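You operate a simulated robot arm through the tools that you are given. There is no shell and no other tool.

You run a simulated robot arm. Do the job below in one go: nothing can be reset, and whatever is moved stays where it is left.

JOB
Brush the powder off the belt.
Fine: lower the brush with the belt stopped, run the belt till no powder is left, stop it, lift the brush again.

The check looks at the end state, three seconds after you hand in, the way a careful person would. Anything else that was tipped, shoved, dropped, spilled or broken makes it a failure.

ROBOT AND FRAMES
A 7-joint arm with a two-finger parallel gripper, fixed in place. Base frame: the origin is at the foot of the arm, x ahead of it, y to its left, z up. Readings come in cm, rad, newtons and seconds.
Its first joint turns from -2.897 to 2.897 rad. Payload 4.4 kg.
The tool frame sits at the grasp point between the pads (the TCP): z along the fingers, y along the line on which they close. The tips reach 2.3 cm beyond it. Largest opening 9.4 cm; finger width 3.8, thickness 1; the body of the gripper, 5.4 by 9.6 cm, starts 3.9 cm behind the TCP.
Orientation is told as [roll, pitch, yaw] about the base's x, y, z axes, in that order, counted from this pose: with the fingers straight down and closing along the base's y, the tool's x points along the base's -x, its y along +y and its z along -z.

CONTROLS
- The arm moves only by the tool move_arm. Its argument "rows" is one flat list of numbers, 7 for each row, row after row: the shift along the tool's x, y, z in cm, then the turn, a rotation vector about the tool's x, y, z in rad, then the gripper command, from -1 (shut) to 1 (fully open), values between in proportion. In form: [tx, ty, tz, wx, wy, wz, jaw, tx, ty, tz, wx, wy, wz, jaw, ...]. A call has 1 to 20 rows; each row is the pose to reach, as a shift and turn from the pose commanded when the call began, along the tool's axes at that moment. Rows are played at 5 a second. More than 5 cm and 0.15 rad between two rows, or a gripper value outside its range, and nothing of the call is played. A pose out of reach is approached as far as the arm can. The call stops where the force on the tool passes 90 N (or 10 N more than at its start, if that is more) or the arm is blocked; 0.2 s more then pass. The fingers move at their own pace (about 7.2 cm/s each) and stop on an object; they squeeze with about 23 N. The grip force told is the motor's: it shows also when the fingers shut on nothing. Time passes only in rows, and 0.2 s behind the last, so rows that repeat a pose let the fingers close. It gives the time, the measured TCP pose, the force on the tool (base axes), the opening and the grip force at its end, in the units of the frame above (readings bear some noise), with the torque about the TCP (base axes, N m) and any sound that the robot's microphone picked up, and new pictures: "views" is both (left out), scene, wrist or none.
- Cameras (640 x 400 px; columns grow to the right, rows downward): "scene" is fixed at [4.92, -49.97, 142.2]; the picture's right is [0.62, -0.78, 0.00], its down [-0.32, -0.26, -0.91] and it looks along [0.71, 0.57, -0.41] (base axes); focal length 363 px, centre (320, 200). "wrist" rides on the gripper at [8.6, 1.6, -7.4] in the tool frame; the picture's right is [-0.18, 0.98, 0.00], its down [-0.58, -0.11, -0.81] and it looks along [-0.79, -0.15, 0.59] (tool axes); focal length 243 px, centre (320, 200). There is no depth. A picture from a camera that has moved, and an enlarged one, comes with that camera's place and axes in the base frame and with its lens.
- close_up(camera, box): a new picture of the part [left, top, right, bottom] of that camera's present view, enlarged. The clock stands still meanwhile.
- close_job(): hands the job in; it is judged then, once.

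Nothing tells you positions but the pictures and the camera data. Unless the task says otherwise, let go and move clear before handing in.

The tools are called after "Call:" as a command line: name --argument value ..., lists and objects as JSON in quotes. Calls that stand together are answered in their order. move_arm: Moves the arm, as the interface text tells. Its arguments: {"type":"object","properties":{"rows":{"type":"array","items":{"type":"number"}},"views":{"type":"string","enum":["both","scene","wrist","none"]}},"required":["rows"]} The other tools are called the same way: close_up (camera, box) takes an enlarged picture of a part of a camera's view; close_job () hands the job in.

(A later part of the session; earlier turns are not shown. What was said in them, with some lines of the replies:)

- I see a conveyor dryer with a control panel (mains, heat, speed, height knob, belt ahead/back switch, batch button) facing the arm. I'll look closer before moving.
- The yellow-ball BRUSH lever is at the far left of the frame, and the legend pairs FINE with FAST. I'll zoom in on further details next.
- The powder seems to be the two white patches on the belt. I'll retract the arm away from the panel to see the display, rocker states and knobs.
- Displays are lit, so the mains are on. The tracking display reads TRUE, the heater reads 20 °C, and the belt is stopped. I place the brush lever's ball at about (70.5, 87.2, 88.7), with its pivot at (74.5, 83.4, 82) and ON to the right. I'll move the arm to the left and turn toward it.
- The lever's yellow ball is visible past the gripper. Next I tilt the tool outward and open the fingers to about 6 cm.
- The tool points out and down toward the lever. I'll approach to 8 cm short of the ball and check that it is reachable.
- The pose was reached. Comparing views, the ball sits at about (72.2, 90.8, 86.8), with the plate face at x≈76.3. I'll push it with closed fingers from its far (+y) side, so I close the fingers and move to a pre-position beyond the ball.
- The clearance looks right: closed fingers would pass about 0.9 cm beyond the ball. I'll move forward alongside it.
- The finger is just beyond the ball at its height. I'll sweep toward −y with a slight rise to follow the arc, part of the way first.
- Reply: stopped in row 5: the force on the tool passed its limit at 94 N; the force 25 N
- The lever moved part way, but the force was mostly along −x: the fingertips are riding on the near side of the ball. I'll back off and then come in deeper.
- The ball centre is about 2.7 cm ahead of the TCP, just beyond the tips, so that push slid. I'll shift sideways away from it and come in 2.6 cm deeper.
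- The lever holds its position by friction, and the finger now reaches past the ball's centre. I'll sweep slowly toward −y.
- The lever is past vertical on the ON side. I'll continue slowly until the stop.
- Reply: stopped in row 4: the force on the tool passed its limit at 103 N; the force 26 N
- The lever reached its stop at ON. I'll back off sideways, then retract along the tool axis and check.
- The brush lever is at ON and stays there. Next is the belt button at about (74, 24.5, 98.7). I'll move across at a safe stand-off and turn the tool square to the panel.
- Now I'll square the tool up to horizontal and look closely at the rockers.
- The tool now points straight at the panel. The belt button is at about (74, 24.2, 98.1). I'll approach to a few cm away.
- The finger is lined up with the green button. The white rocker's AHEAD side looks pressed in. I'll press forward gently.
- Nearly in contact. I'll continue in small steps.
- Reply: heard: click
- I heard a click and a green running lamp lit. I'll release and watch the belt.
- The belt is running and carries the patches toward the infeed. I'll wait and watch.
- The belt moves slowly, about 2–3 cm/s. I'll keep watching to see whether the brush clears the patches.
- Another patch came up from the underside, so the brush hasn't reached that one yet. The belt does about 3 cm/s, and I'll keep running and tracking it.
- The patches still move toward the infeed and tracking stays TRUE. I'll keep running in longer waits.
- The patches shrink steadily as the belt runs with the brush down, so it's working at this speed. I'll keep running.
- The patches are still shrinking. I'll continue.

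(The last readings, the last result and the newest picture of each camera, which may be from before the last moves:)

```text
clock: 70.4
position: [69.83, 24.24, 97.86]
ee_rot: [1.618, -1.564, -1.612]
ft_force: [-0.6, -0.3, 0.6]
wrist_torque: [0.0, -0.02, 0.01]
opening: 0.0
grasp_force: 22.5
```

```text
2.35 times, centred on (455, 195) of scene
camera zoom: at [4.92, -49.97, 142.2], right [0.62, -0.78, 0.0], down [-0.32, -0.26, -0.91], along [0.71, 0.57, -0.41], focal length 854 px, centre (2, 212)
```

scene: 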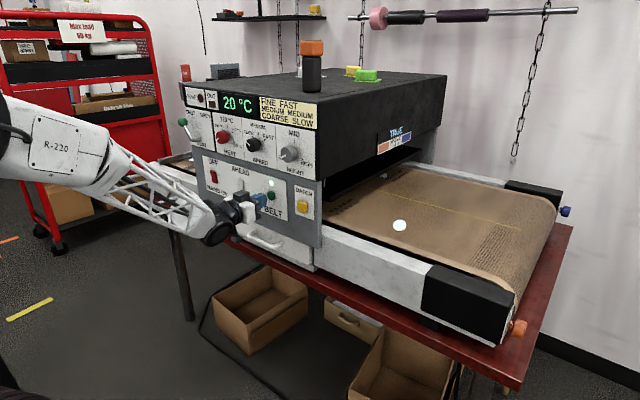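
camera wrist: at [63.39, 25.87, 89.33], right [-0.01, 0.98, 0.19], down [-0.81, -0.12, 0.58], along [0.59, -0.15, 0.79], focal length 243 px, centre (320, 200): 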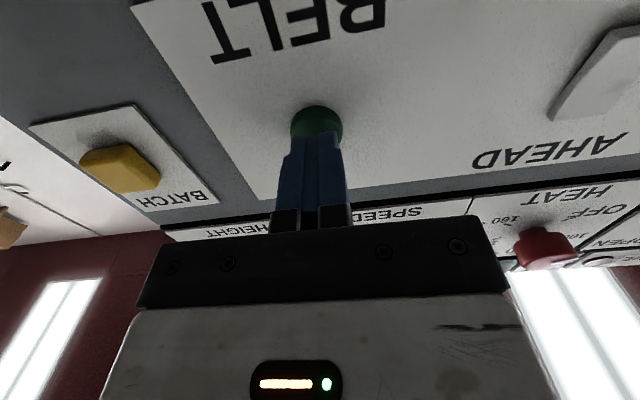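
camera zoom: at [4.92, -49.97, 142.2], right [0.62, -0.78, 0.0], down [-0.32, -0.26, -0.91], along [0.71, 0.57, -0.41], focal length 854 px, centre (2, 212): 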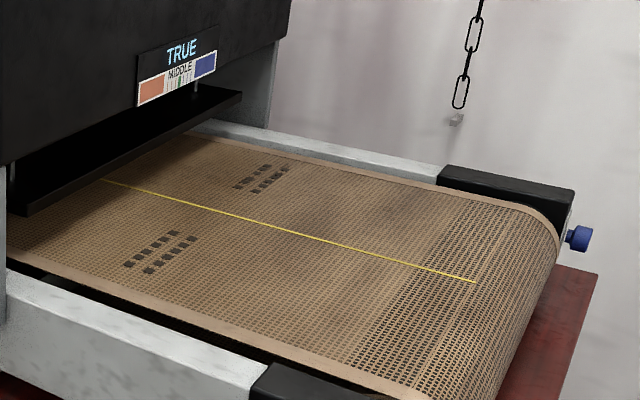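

No powder is visible now. I'll run on another stretch to verify that nothing more emerges.

Call:
move_arm --rows '[0, 0, 0, 0, 0, 0, -1, 0, 0, 0, 0, 0, 0, -1, 0, 0, 0, 0, 0, 0, -1, 0, 0, 0, 0, 0, 0, -1, 0, 0, 0, 0, 0, 0, -1, 0, 0, 0, 0, 0, 0, -1, 0, 0, 0, 0, 0, 0, -1, 0, 0, 0, 0, 0, 0, -1, 0, 0, 0, 0, 0, 0, -1, 0, 0, 0, 0, 0, 0, -1, 0, 0, 0, 0, 0, 0, -1, 0, 0, 0, 0, 0, 0, -1, 0, 0, 0, 0, 0, 0, -1, 0, 0, 0, 0, 0, 0, -1, 0, 0, 0, 0, 0, 0, -1, 0, 0, 0, 0, 0, 0, -1, 0, 0, 0, 0, 0, 0, -1, 0, 0, 0, 0, 0, 0, -1, 0, 0, 0, 0, 0, 0, -1, 0, 0, 0, 0, 0, 0, -1]' --views "none"

Call:
close_up --camera "scene" --box '[320, 110, 590, 280]'

Call:
move_arm --rows '[0, 0, 0, 0, 0, 0, -1, 0, 0, 0, 0, 0, 0, -1, 0, 0, 0, 0, 0, 0, -1, 0, 0, 0, 0, 0, 0, -1, 0, 0, 0, 0, 0, 0, -1, 0, 0, 0, 0, 0, 0, -1, 0, 0, 0, 0, 0, 0, -1, 0, 0, 0, 0, 0, 0, -1, 0, 0, 0, 0, 0, 0, -1, 0, 0, 0, 0, 0, 0, -1, 0, 0, 0, 0, 0, 0, -1, 0, 0, 0, 0, 0, 0, -1, 0, 0, 0, 0, 0, 0, -1, 0, 0, 0, 0, 0, 0, -1, 0, 0, 0, 0, 0, 0, -1, 0, 0, 0, 0, 0, 0, -1, 0, 0, 0, 0, 0, 0, -1, 0, 0, 0, 0, 0, 0, -1, 0, 0, 0, 0, 0, 0, -1, 0, 0, 0, 0, 0, 0, -1]' --views "none"

Call:
close_up --camera "scene" --box '[320, 110, 590, 280]'

Call:
move_arm --rows '[0, 0, 0, 0, 0, 0, -1, 0, 0, 0, 0, 0, 0, -1, 0, 0, 0, 0, 0, 0, -1, 0, 0, 0, 0, 0, 0, -1, 0, 0, 0, 0, 0, 0, -1, 0, 0, 0, 0, 0, 0, -1, 0, 0, 0, 0, 0, 0, -1, 0, 0, 0, 0, 0, 0, -1, 0, 0, 0, 0, 0, 0, -1, 0, 0, 0, 0, 0, 0, -1, 0, 0, 0, 0, 0, 0, -1, 0, 0, 0, 0, 0, 0, -1, 0, 0, 0, 0, 0, 0, -1, 0, 0, 0, 0, 0, 0, -1, 0, 0, 0, 0, 0, 0, -1, 0, 0, 0, 0, 0, 0, -1, 0, 0, 0, 0, 0, 0, -1, 0, 0, 0, 0, 0, 0, -1, 0, 0, 0, 0, 0, 0, -1, 0, 0, 0, 0, 0, 0, -1]' --views "none"

Call:
close_up --camera "scene" --box '[320, 110, 590, 280]'

Call:
move_arm --rows '[0, 0, 0, 0, 0, 0, -1, 0, 0, 0, 0, 0, 0, -1, 0, 0, 0, 0, 0, 0, -1, 0, 0, 0, 0, 0, 0, -1, 0, 0, 0, 0, 0, 0, -1, 0, 0, 0, 0, 0, 0, -1, 0, 0, 0, 0, 0, 0, -1, 0, 0, 0, 0, 0, 0, -1, 0, 0, 0, 0, 0, 0, -1, 0, 0, 0, 0, 0, 0, -1, 0, 0, 0, 0, 0, 0, -1, 0, 0, 0, 0, 0, 0, -1, 0, 0, 0, 0, 0, 0, -1, 0, 0, 0, 0, 0, 0, -1, 0, 0, 0, 0, 0, 0, -1, 0, 0, 0, 0, 0, 0, -1, 0, 0, 0, 0, 0, 0, -1, 0, 0, 0, 0, 0, 0, -1, 0, 0, 0, 0, 0, 0, -1, 0, 0, 0, 0, 0, 0, -1]' --views "scene"

Call:
close_up --camera "scene" --box '[320, 110, 590, 280]'

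```text
clock: 74.6
position: [69.88, 24.24, 97.91]
ee_rot: [1.617, -1.564, -1.609]
ft_force: [-0.2, 0.4, -0.2]
wrist_torque: [0.02, -0.01, 0.0]
opening: 0.0
grasp_force: 23.4
```

```text
2.35 times, centred on (455, 195) of scene
camera zoom: at [4.92, -49.97, 142.2], right [0.62, -0.78, 0.0], down [-0.32, -0.26, -0.91], along [0.71, 0.57, -0.41], focal length 854 px, centre (2, 212)
```

zoom: 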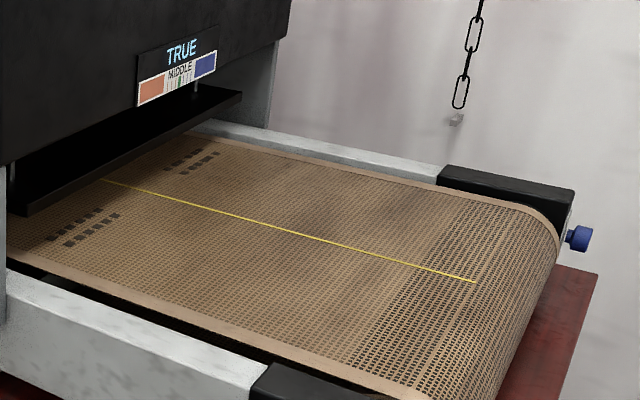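

```text
clock: 78.8
position: [69.89, 24.14, 97.95]
ee_rot: [1.612, -1.565, -1.605]
ft_force: [0.5, -0.4, 0.6]
wrist_torque: [0.03, 0.02, 0.01]
opening: 0.0
grasp_force: 23.1
```

```text
2.35 times, centred on (455, 195) of scene
camera zoom: at [4.92, -49.97, 142.2], right [0.62, -0.78, 0.0], down [-0.32, -0.26, -0.91], along [0.71, 0.57, -0.41], focal length 854 px, centre (2, 212)
```

zoom: 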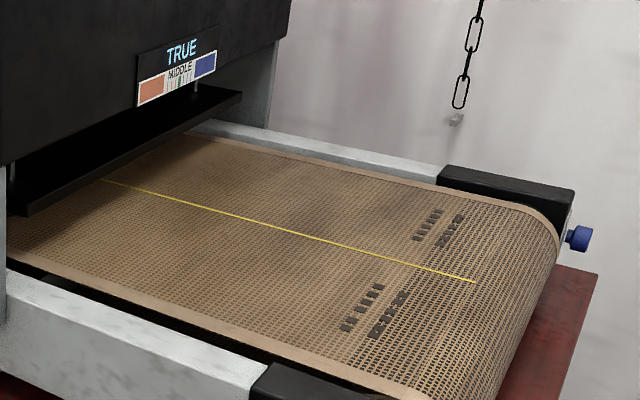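

```text
clock: 83.0
position: [69.91, 24.22, 97.82]
ee_rot: [1.62, -1.565, -1.613]
ft_force: [0.2, 0.3, -0.2]
wrist_torque: [0.05, -0.01, 0.02]
opening: 0.02
grasp_force: 23.3
```

```text
2.35 times, centred on (455, 195) of scene
camera zoom: at [4.92, -49.97, 142.2], right [0.62, -0.78, 0.0], down [-0.32, -0.26, -0.91], along [0.71, 0.57, -0.41], focal length 854 px, centre (2, 212)
```

zoom: 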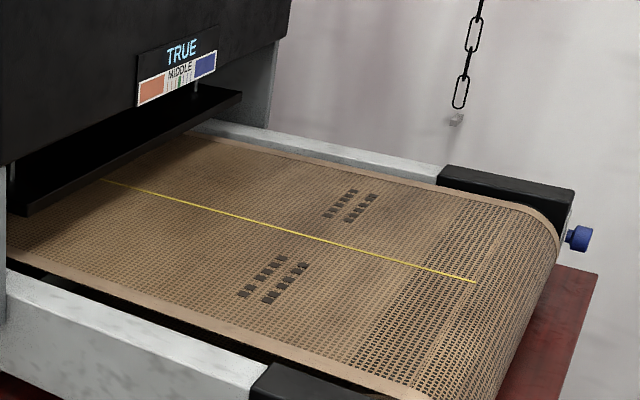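

```text
clock: 87.2
position: [69.87, 24.18, 97.87]
ee_rot: [1.616, -1.564, -1.607]
ft_force: [0.3, 0.4, 0.0]
wrist_torque: [0.01, 0.01, 0.0]
opening: 0.0
grasp_force: 22.4
```

scene: 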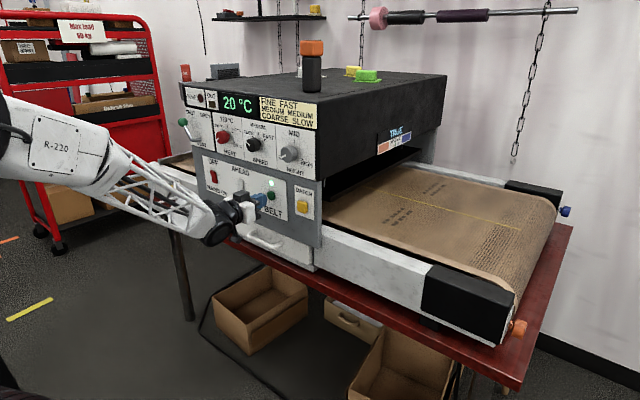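

```text
2.35 times, centred on (455, 195) of scene
camera zoom: at [4.92, -49.97, 142.2], right [0.62, -0.78, 0.0], down [-0.32, -0.26, -0.91], along [0.71, 0.57, -0.41], focal length 854 px, centre (2, 212)
```

zoom: 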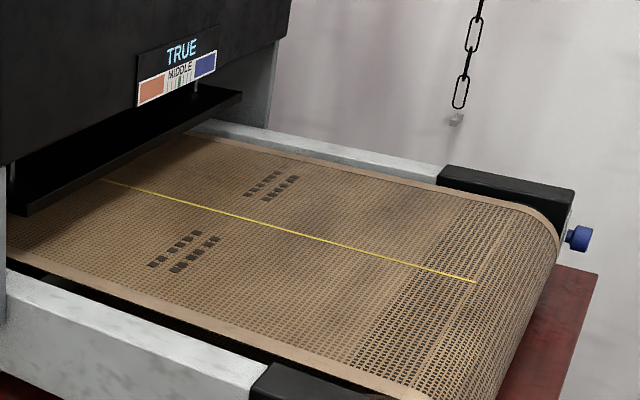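

The belt stayed clean for over 20 s of running. I'll stop it by pressing the BELT button again with the same stroke.

Call:
move_arm --rows '[0, 0, 0.8, 0, 0, 0, -1, 0, 0, 1.4, 0, 0, 0, -1, 0, 0, 1.9, 0, 0, 0, -1, 0, 0, 2.2, 0, 0, 0, -1, 0, 0, 2.5, 0, 0, 0, -1]' --views "none"

Call:
close_up --camera "scene" --box '[200, 150, 330, 230]'

```text
clock: 88.4
position: [72.38, 24.18, 97.91]
ee_rot: [1.576, -1.566, -1.568]
ft_force: [-18.2, -4.8, 1.4]
wrist_torque: [0.01, -0.06, -0.12]
opening: 0.0
grasp_force: 23.0
heard: click
```

```text
4.92 times, centred on (265, 190) of scene
camera zoom: at [4.92, -49.97, 142.2], right [0.62, -0.78, 0.0], down [-0.32, -0.26, -0.91], along [0.71, 0.57, -0.41], focal length 1786 px, centre (591, 249)
```

zoom: 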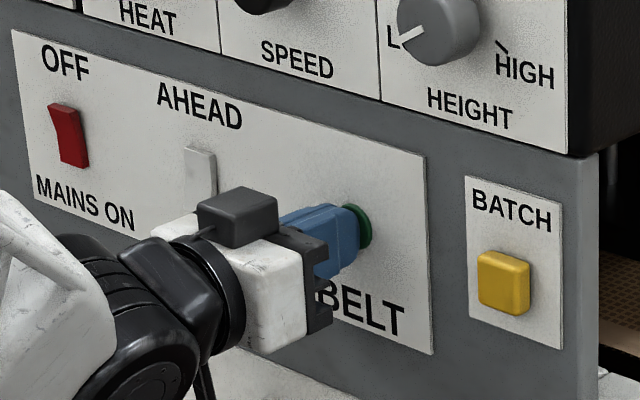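

The lamp went out after the click. I'll back straight off to about 22 cm from the panel and confirm that the belt is still.

Call:
move_arm --rows '[0, 0, -0.8, 0, 0, 0, -1, 0, 0, -2.5, 0, 0, 0, -1, 0, 0, -5, 0, 0, 0, -1, 0, 0, -9, 0, 0, 0, -1, 0, 0, -13, 0, 0, 0, -1, 0, 0, -17, 0, 0, 0, -1, 0, 0, -21, 0, 0, 0, -1]' --views "scene"

Call:
close_up --camera "scene" --box '[320, 110, 590, 280]'

Call:
close_up --camera "scene" --box '[140, 140, 300, 240]'

```text
clock: 90.0
position: [51.23, 24.18, 97.83]
ee_rot: [1.589, -1.566, -1.582]
ft_force: [-0.6, 0.2, 0.7]
wrist_torque: [0.0, -0.02, -0.04]
opening: 0.02
grasp_force: 22.9
```

scene: 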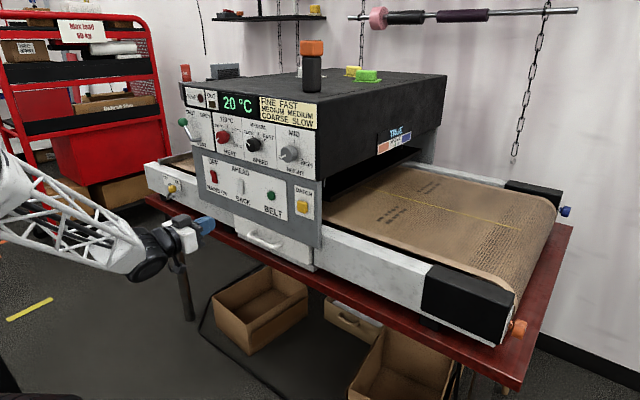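

```text
2.35 times, centred on (455, 195) of scene
camera zoom: at [4.92, -49.97, 142.2], right [0.62, -0.78, 0.0], down [-0.32, -0.26, -0.91], along [0.71, 0.57, -0.41], focal length 854 px, centre (2, 212)
```

zoom: 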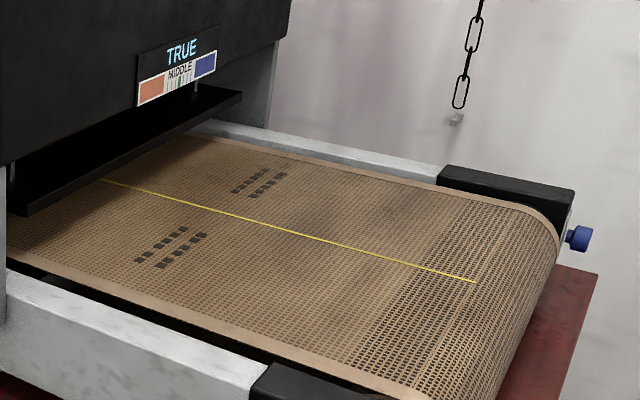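

```text
4.00 times, centred on (220, 190) of scene
camera zoom: at [4.92, -49.97, 142.2], right [0.62, -0.78, 0.0], down [-0.32, -0.26, -0.91], along [0.71, 0.57, -0.41], focal length 1451 px, centre (720, 240)
```

zoom: 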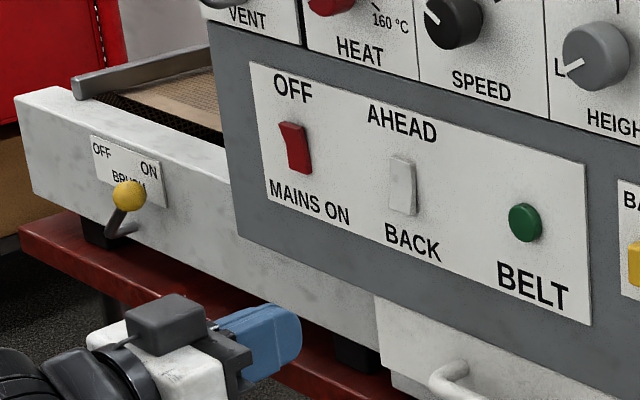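

The belt is stopped and clean, and the button is released. Now I'll go back to the brush lever: tilt the tool back down and move left.

Call:
move_arm --rows '[0, 4, 0, 0, 0.05, 0, -1, 0, 8, 0, 0, 0.1, 0, -1, 0, 12, 0, 0, 0.15, 0, -1, 0, 16, 0, 0, 0.2, 0, -1, 0, 20, 0, 0, 0.25, 0, -1, 0, 24, 0, 0, 0.3, 0, -1, 0, 28, 0, 0, 0.35, 0, -1, 0, 32, 0, 0, 0.4, 0, -1, 0, 36, 0, 0, 0.45, 0, -1, 0, 40, 0, 0, 0.5, 0, -1, 0, 43, 0, 0, 0.56, 0, -1]'

```text
clock: 92.4
position: [51.1, 67.11, 98.17]
ee_rot: [0.009, -1.011, -0.002]
ft_force: [-0.2, 0.6, -0.4]
wrist_torque: [-0.01, 0.0, 0.0]
opening: 0.0
grasp_force: 23.5
camera wrist: at [40.25, 68.7, 94.79], right [0.09, 0.98, 0.16], down [-0.37, -0.12, 0.92], along [0.92, -0.14, 0.36], focal length 243 px, centre (320, 200)
```

scene: 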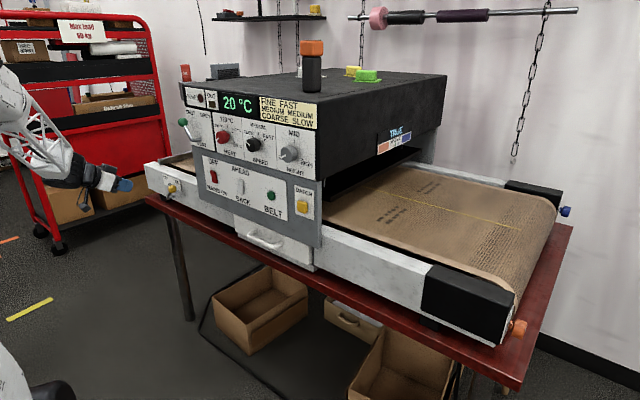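
wrist: 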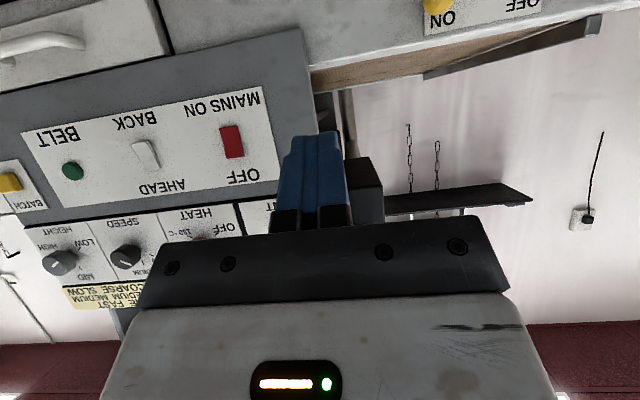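

The infeed is also free of powder. I'll approach the lever from its −y side with a slight yaw, to a pre-position about 8 cm short.

Call:
move_arm --rows '[-0.46, 1.66, 3.18, -0.025, 0, -0.016, -1, -0.91, 3.32, 6.36, -0.05, 0, -0.032, -1, -1.37, 4.98, 9.54, -0.076, 0, -0.048, -1, -1.82, 6.64, 12.7, -0.1, 0, -0.064, -1, -2.28, 8.3, 15.9, -0.127, 0, -0.08, -1]'

Call:
close_up --camera "wrist" --box '[200, 0, 520, 200]'

Call:
close_up --camera "scene" --box '[120, 150, 200, 200]'

```text
clock: 93.6
position: [65.79, 75.61, 91.73]
ee_rot: [0.013, -1.012, 0.147]
ft_force: [-0.1, -0.1, 1.0]
wrist_torque: [0.01, 0.02, 0.04]
opening: 0.0
grasp_force: 22.9
camera wrist: at [54.97, 75.52, 88.39], right [-0.06, 0.98, 0.16], down [-0.35, -0.17, 0.92], along [0.93, 0.0, 0.36], focal length 243 px, centre (320, 200)
```

scene: 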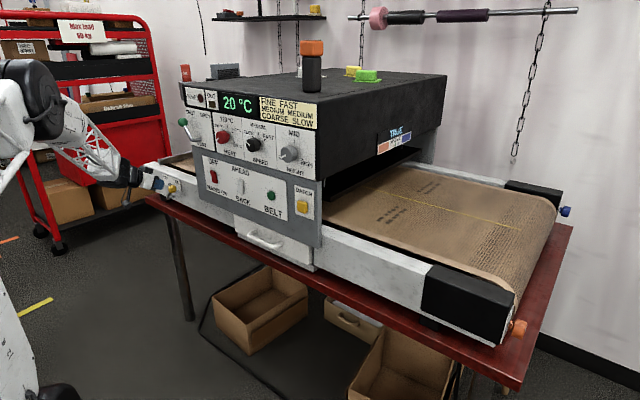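
wrist: 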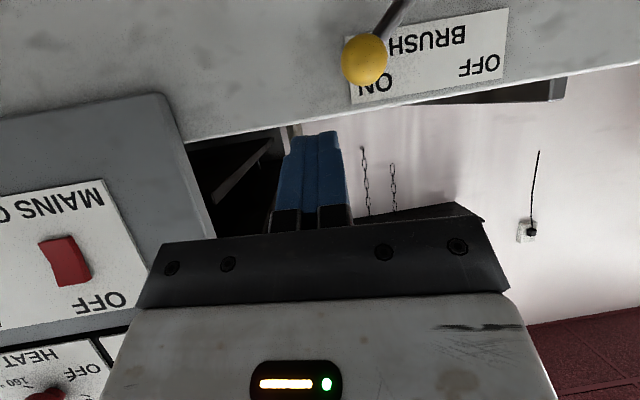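

```text
2.00 times, centred on (360, 100) of wrist
camera zoom: at [54.97, 75.52, 88.39], right [-0.06, 0.98, 0.16], down [-0.35, -0.17, 0.92], along [0.93, 0.0, 0.36], focal length 485 px, centre (240, 400)
```

zoom: 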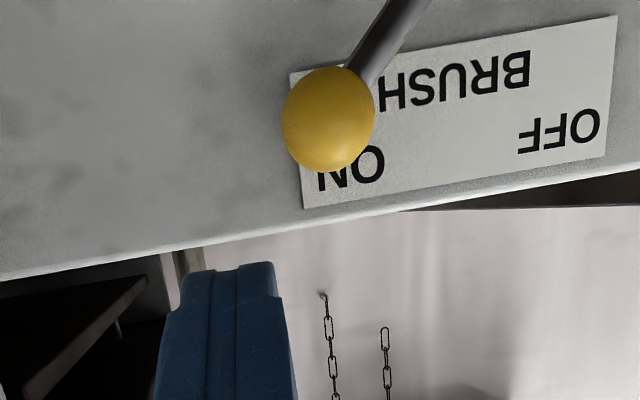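

```text
8.00 times, centred on (160, 175) of scene
camera zoom: at [4.92, -49.97, 142.2], right [0.62, -0.78, 0.0], down [-0.32, -0.26, -0.91], along [0.71, 0.57, -0.41], focal length 2903 px, centre (1600, 400)
```

zoom: 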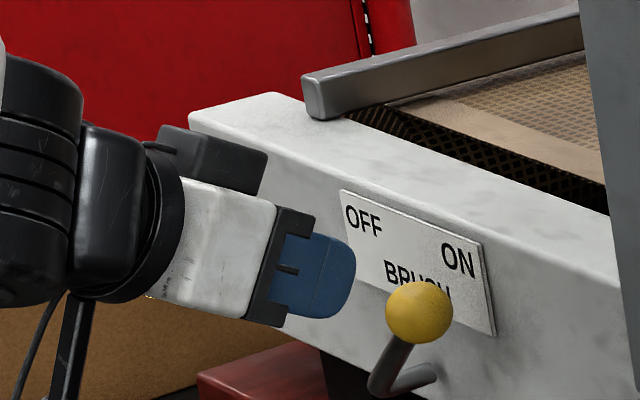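

The ball is 9.2 cm ahead and 3.2 cm to the +y side of the finger line. I'll move straight forward alongside it.

Call:
move_arm --rows '[0, -0.1, 2.2, 0, 0, 0, -1, 0, -0.1, 4.4, 0, 0, 0, -1, 0, -0.1, 6.4, 0, 0, 0, -1, 0, -0.1, 8.3, 0, 0, 0, -1]'

Call:
close_up --camera "scene" --box '[120, 150, 200, 200]'

```text
clock: 94.6
position: [72.75, 76.5, 87.34]
ee_rot: [0.011, -1.013, 0.15]
ft_force: [0.3, -0.5, 0.7]
wrist_torque: [0.0, -0.01, 0.0]
opening: 0.0
grasp_force: 22.7
camera wrist: at [61.86, 76.46, 83.92], right [-0.06, 0.99, 0.16], down [-0.35, -0.17, 0.92], along [0.93, 0.0, 0.36], focal length 243 px, centre (320, 200)
```

scene: 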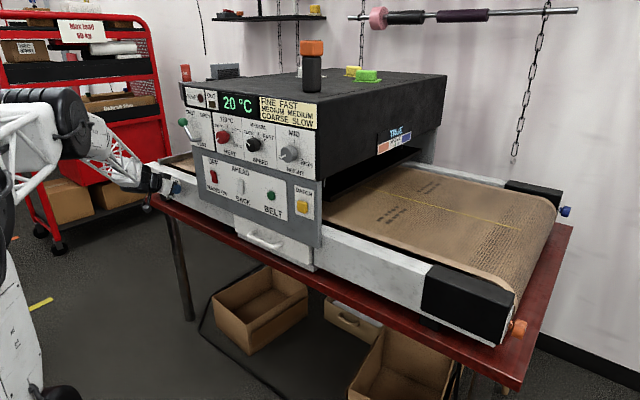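
wrist: 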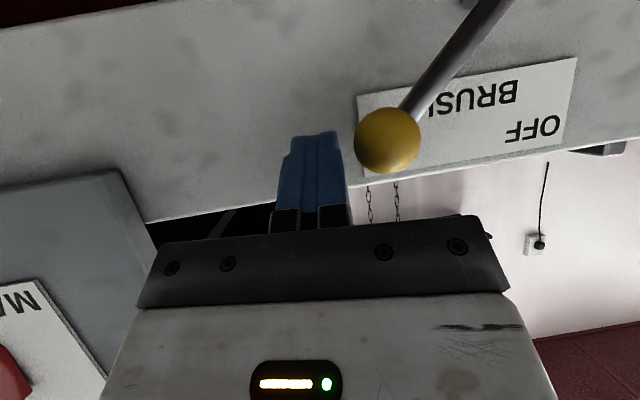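

```text
8.00 times, centred on (160, 175) of scene
camera zoom: at [4.92, -49.97, 142.2], right [0.62, -0.78, 0.0], down [-0.32, -0.26, -0.91], along [0.71, 0.57, -0.41], focal length 2903 px, centre (1600, 400)
```

zoom: 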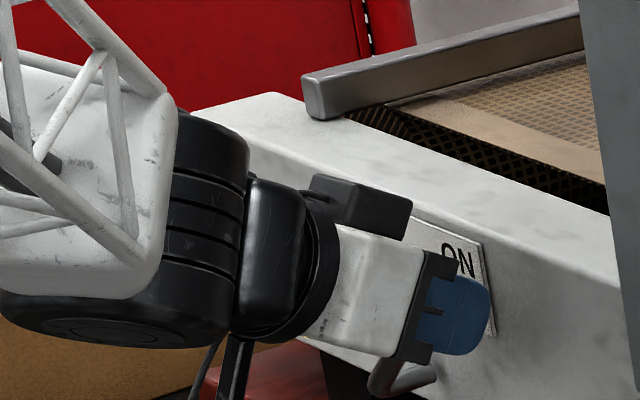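

The finger is at the −y side of the ball. I'll sweep slowly toward +y, following the arc.

Call:
move_arm --rows '[-0.14, 0.69, 0.03, 0, 0, 0, -1, -0.36, 1.38, 0.02, 0, 0, 0, -1, -0.59, 2.08, 0, 0, 0, 0, -1, -0.81, 2.77, -0.02, 0, 0, 0, -1, -1.03, 3.46, -0.04, 0, 0, 0, -1, -1.26, 4.15, -0.06, 0, 0, 0, -1, -1.4, 4.85, -0.02, 0, 0, 0, -1, -1.45, 5.54, 0.06, 0, 0, 0, -1, -1.51, 6.23, 0.15, 0, 0, 0, -1, -1.56, 6.92, 0.24, 0, 0, 0, -1, -1.53, 7.62, 0.38, 0, 0, 0, -1, -1.42, 8.31, 0.57, 0, 0, 0, -1, -1.3, 9.0, 0.77, 0, 0, 0, -1, -1.18, 9.69, 0.96, 0, 0, 0, -1]'

Call:
close_up --camera "scene" --box '[120, 150, 200, 200]'

```text
clock: 97.6
position: [72.64, 86.27, 87.91]
ee_rot: [0.01, -1.012, 0.148]
ft_force: [1.3, -0.7, 0.6]
wrist_torque: [-0.04, -0.04, -0.05]
opening: 0.01
grasp_force: 22.8
camera wrist: at [61.78, 86.33, 84.54], right [-0.06, 0.99, 0.16], down [-0.35, -0.17, 0.92], along [0.93, 0.0, 0.36], focal length 243 px, centre (320, 200)
```

scene: 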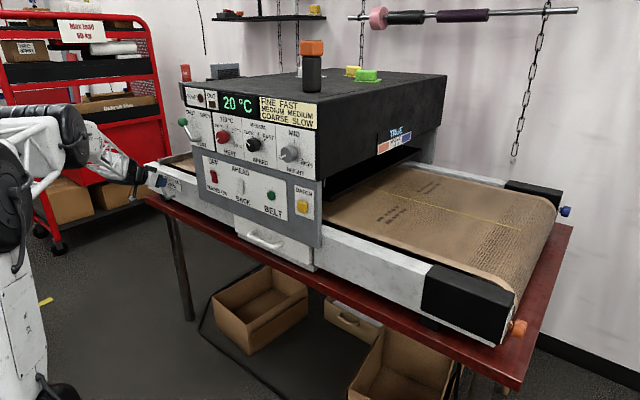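
wrist: 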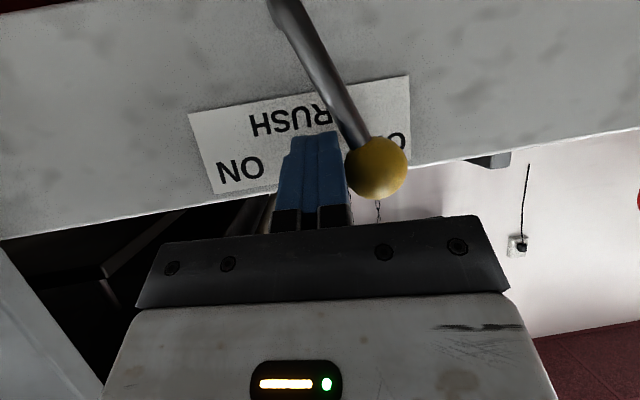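

```text
8.00 times, centred on (160, 175) of scene
camera zoom: at [4.92, -49.97, 142.2], right [0.62, -0.78, 0.0], down [-0.32, -0.26, -0.91], along [0.71, 0.57, -0.41], focal length 2903 px, centre (1600, 400)
```

zoom: 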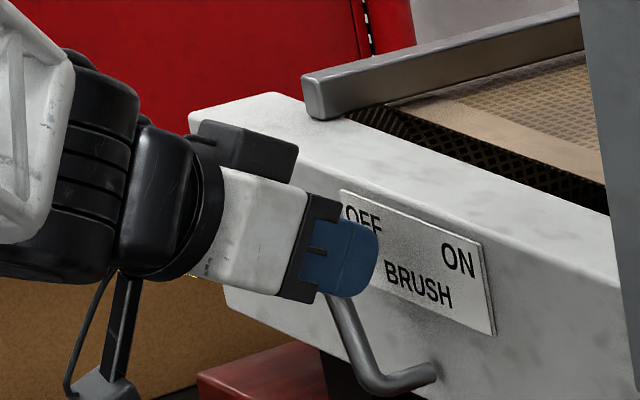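

The lever is well over toward OFF. I'll continue slowly to its stop.

Call:
move_arm --rows '[0.09, 0.5, 0.14, 0, 0, 0, -1, 0.18, 0.99, 0.28, 0, 0, 0, -1, 0.26, 1.49, 0.42, 0, 0, 0, -1, 0.35, 1.98, 0.56, 0, 0, 0, -1, 0.44, 2.48, 0.7, 0, 0, 0, -1, 0.53, 2.97, 0.84, 0, 0, 0, -1, 0.6, 3.4, 0.95, 0, 0, 0, -1]'

Call:
close_up --camera "scene" --box '[120, 150, 200, 200]'

```text
clock: 99.0
position: [72.66, 88.73, 87.16]
ee_rot: [0.001, -1.012, 0.148]
ft_force: [-31.0, -49.1, 23.7]
wrist_torque: [-1.09, 0.66, -0.1]
opening: 0.01
grasp_force: 23.3
stopped in row 6: the force on the tool passed its limit at 107 N (the readings are from after the stop); the commanded pose is now the measured one
camera wrist: at [61.82, 88.73, 83.82], right [-0.05, 0.99, 0.16], down [-0.35, -0.16, 0.92], along [0.93, -0.01, 0.36], focal length 243 px, centre (320, 200)
```

scene: 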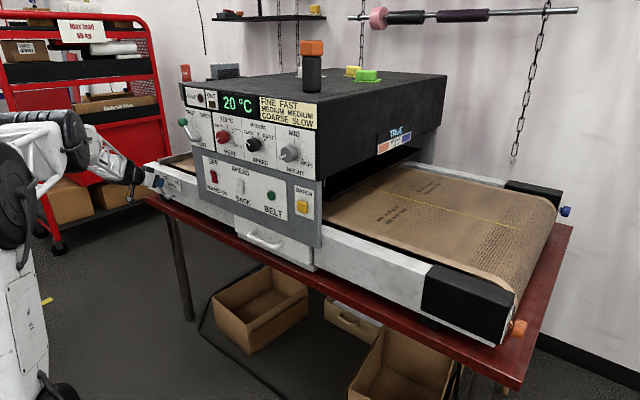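
wrist: 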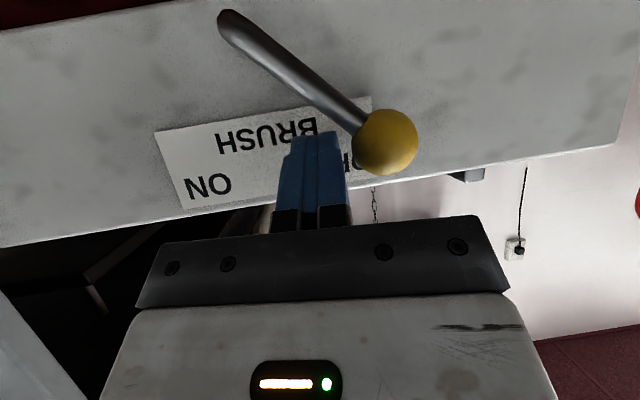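

```text
8.00 times, centred on (160, 175) of scene
camera zoom: at [4.92, -49.97, 142.2], right [0.62, -0.78, 0.0], down [-0.32, -0.26, -0.91], along [0.71, 0.57, -0.41], focal length 2903 px, centre (1600, 400)
```

zoom: 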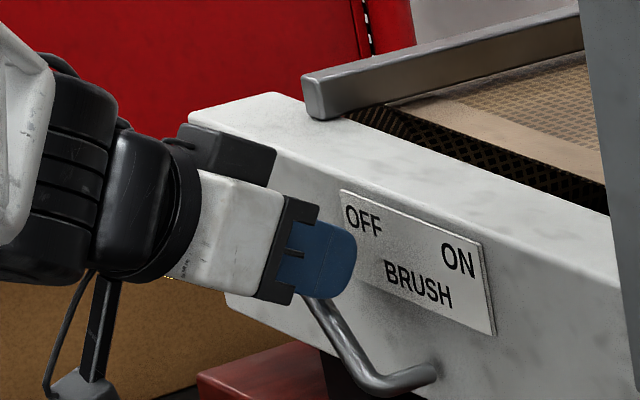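

The lever is at its OFF stop. I'll back off sideways, then retract and check.

Call:
move_arm --rows '[0, -0.5, -0.1, 0, 0, 0, -1, 0, -1.1, -0.4, 0, 0, 0, -1, -0.1, -1.2, -2.5, 0, 0, 0, -1, -0.1, -1.2, -5.5, 0, 0, 0, -1, -0.1, -1.2, -9.5, 0, 0, 0, -1, -0.1, -1.2, -13.5, 0, 0, 0, -1, -0.1, -1.2, -17.5, 0, 0, 0, -1, -0.1, -1.2, -21.5, 0, 0, 0, -1, -0.1, -1.2, -25.5, 0, 0, 0, -1]'

Call:
close_up --camera "scene" --box '[120, 150, 200, 200]'

Call:
close_up --camera "scene" --box '[320, 110, 590, 280]'

Call:
close_up --camera "wrist" --box '[200, 0, 640, 200]'

Call:
close_up --camera "scene" --box '[170, 80, 330, 220]'

```text
clock: 101.0
position: [51.53, 84.35, 100.46]
ee_rot: [0.001, -1.01, 0.15]
ft_force: [-0.2, 0.2, -0.4]
wrist_torque: [-0.02, 0.01, 0.0]
opening: 0.0
grasp_force: 23.0
camera wrist: at [40.66, 84.35, 97.21], right [-0.05, 0.99, 0.16], down [-0.35, -0.16, 0.92], along [0.93, -0.01, 0.36], focal length 243 px, centre (320, 200)
```

scene: 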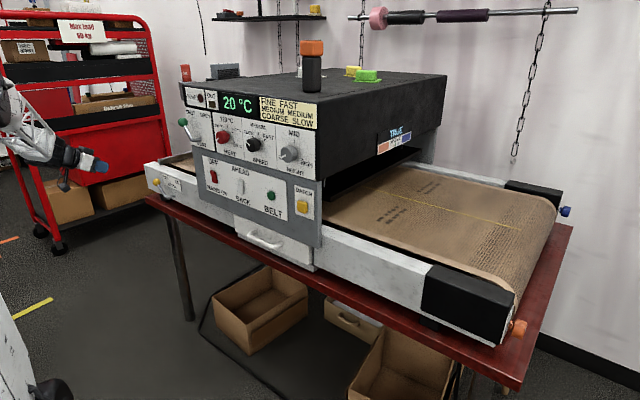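
wrist: 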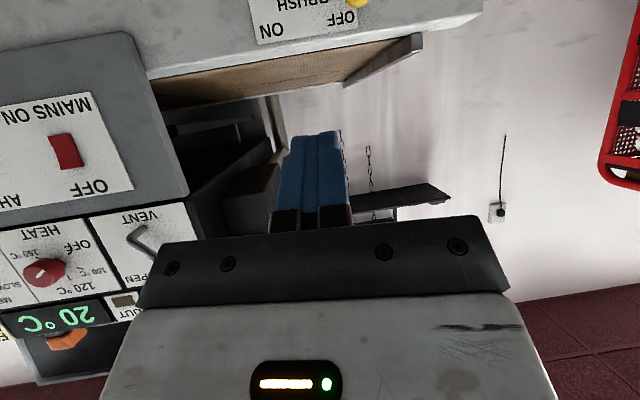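

```text
8.00 times, centred on (160, 175) of scene
camera zoom: at [4.92, -49.97, 142.2], right [0.62, -0.78, 0.0], down [-0.32, -0.26, -0.91], along [0.71, 0.57, -0.41], focal length 2903 px, centre (1600, 400)
```

zoom: 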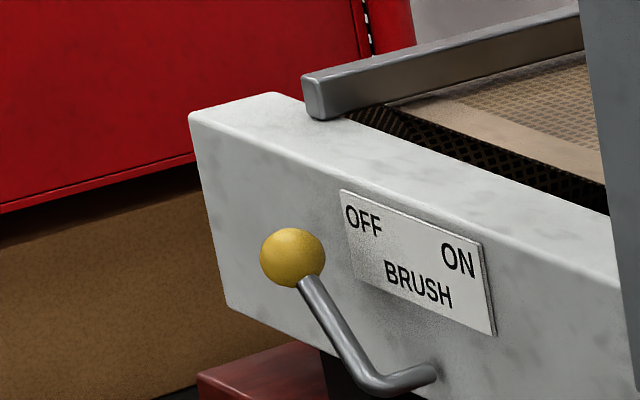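

```text
2.35 times, centred on (455, 195) of scene
camera zoom: at [4.92, -49.97, 142.2], right [0.62, -0.78, 0.0], down [-0.32, -0.26, -0.91], along [0.71, 0.57, -0.41], focal length 854 px, centre (2, 212)
```

zoom: 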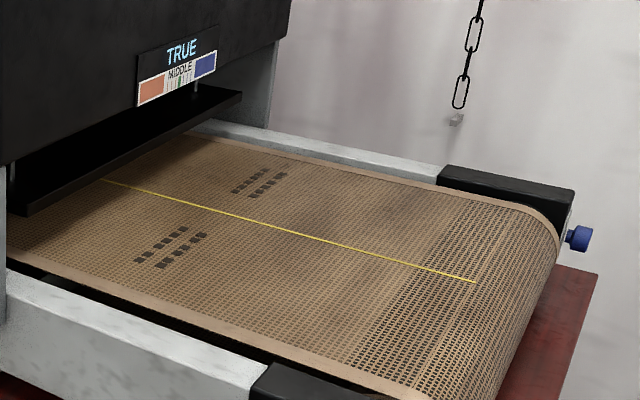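

```text
1.45 times, centred on (420, 100) of wrist
camera zoom: at [40.66, 84.35, 97.21], right [-0.05, 0.99, 0.16], down [-0.35, -0.16, 0.92], along [0.93, -0.01, 0.36], focal length 353 px, centre (174, 346)
```

zoom: 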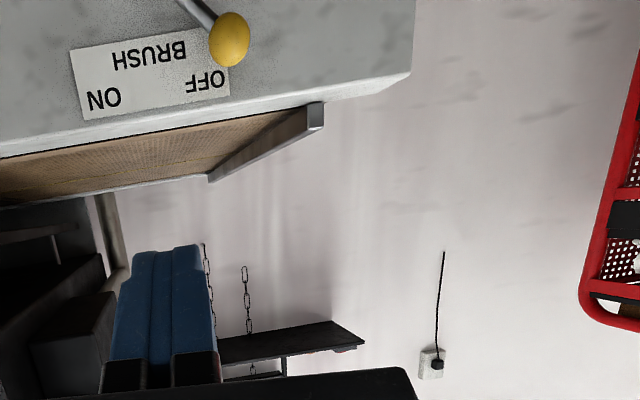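

```text
2.86 times, centred on (250, 150) of scene
camera zoom: at [4.92, -49.97, 142.2], right [0.62, -0.78, 0.0], down [-0.32, -0.26, -0.91], along [0.71, 0.57, -0.41], focal length 1037 px, centre (520, 343)
```

zoom: 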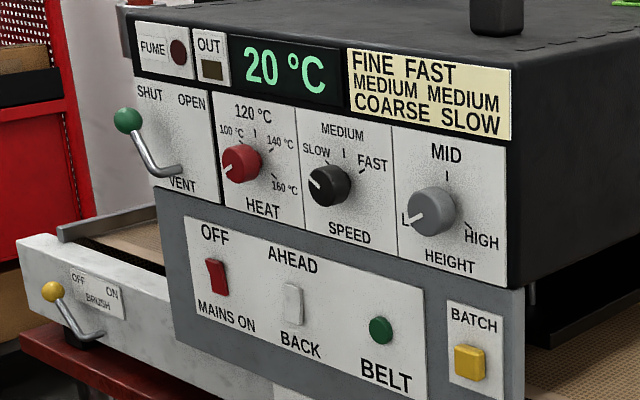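

The lever is back at OFF, exactly where it began. The belt is stopped with the lamp out and shows no powder, the other controls are unchanged, and the arm is clear, so I'm handing in.

Call:
close_job

```text
The job is handed in.
```

The powder is off the belt, the belt is stopped, and the brush is lifted again. I've handed the job in.

- **Brush down:** I moved the BRUSH lever to ON while the belt was stopped. One push stopped at the force limit partway because the fingers slid on the lever ball, so I came in deeper and finished it.
- **Belt run:** The belt ran for about 62 seconds. The patches shrank steadily and were gone about 40 seconds in. I kept it running about 22 seconds more and nothing else came up. That was not a full lap of the belt, so part of it was never seen after the powder cleared.
- **Stopped and lifted:** The second press of the BELT button put the running lamp out, and later pictures show the belt still. The BRUSH lever is back at OFF, where it started.
- **Speed and direction:** I left the speed knob at SLOW. The card on the machine says FINE FAST, but I took "Fine:" in your instructions as a heading, and the powder cleared at SLOW. The belt ran toward the infeed, as it was already set.

Nothing else was moved, and the arm is clear of the machine.
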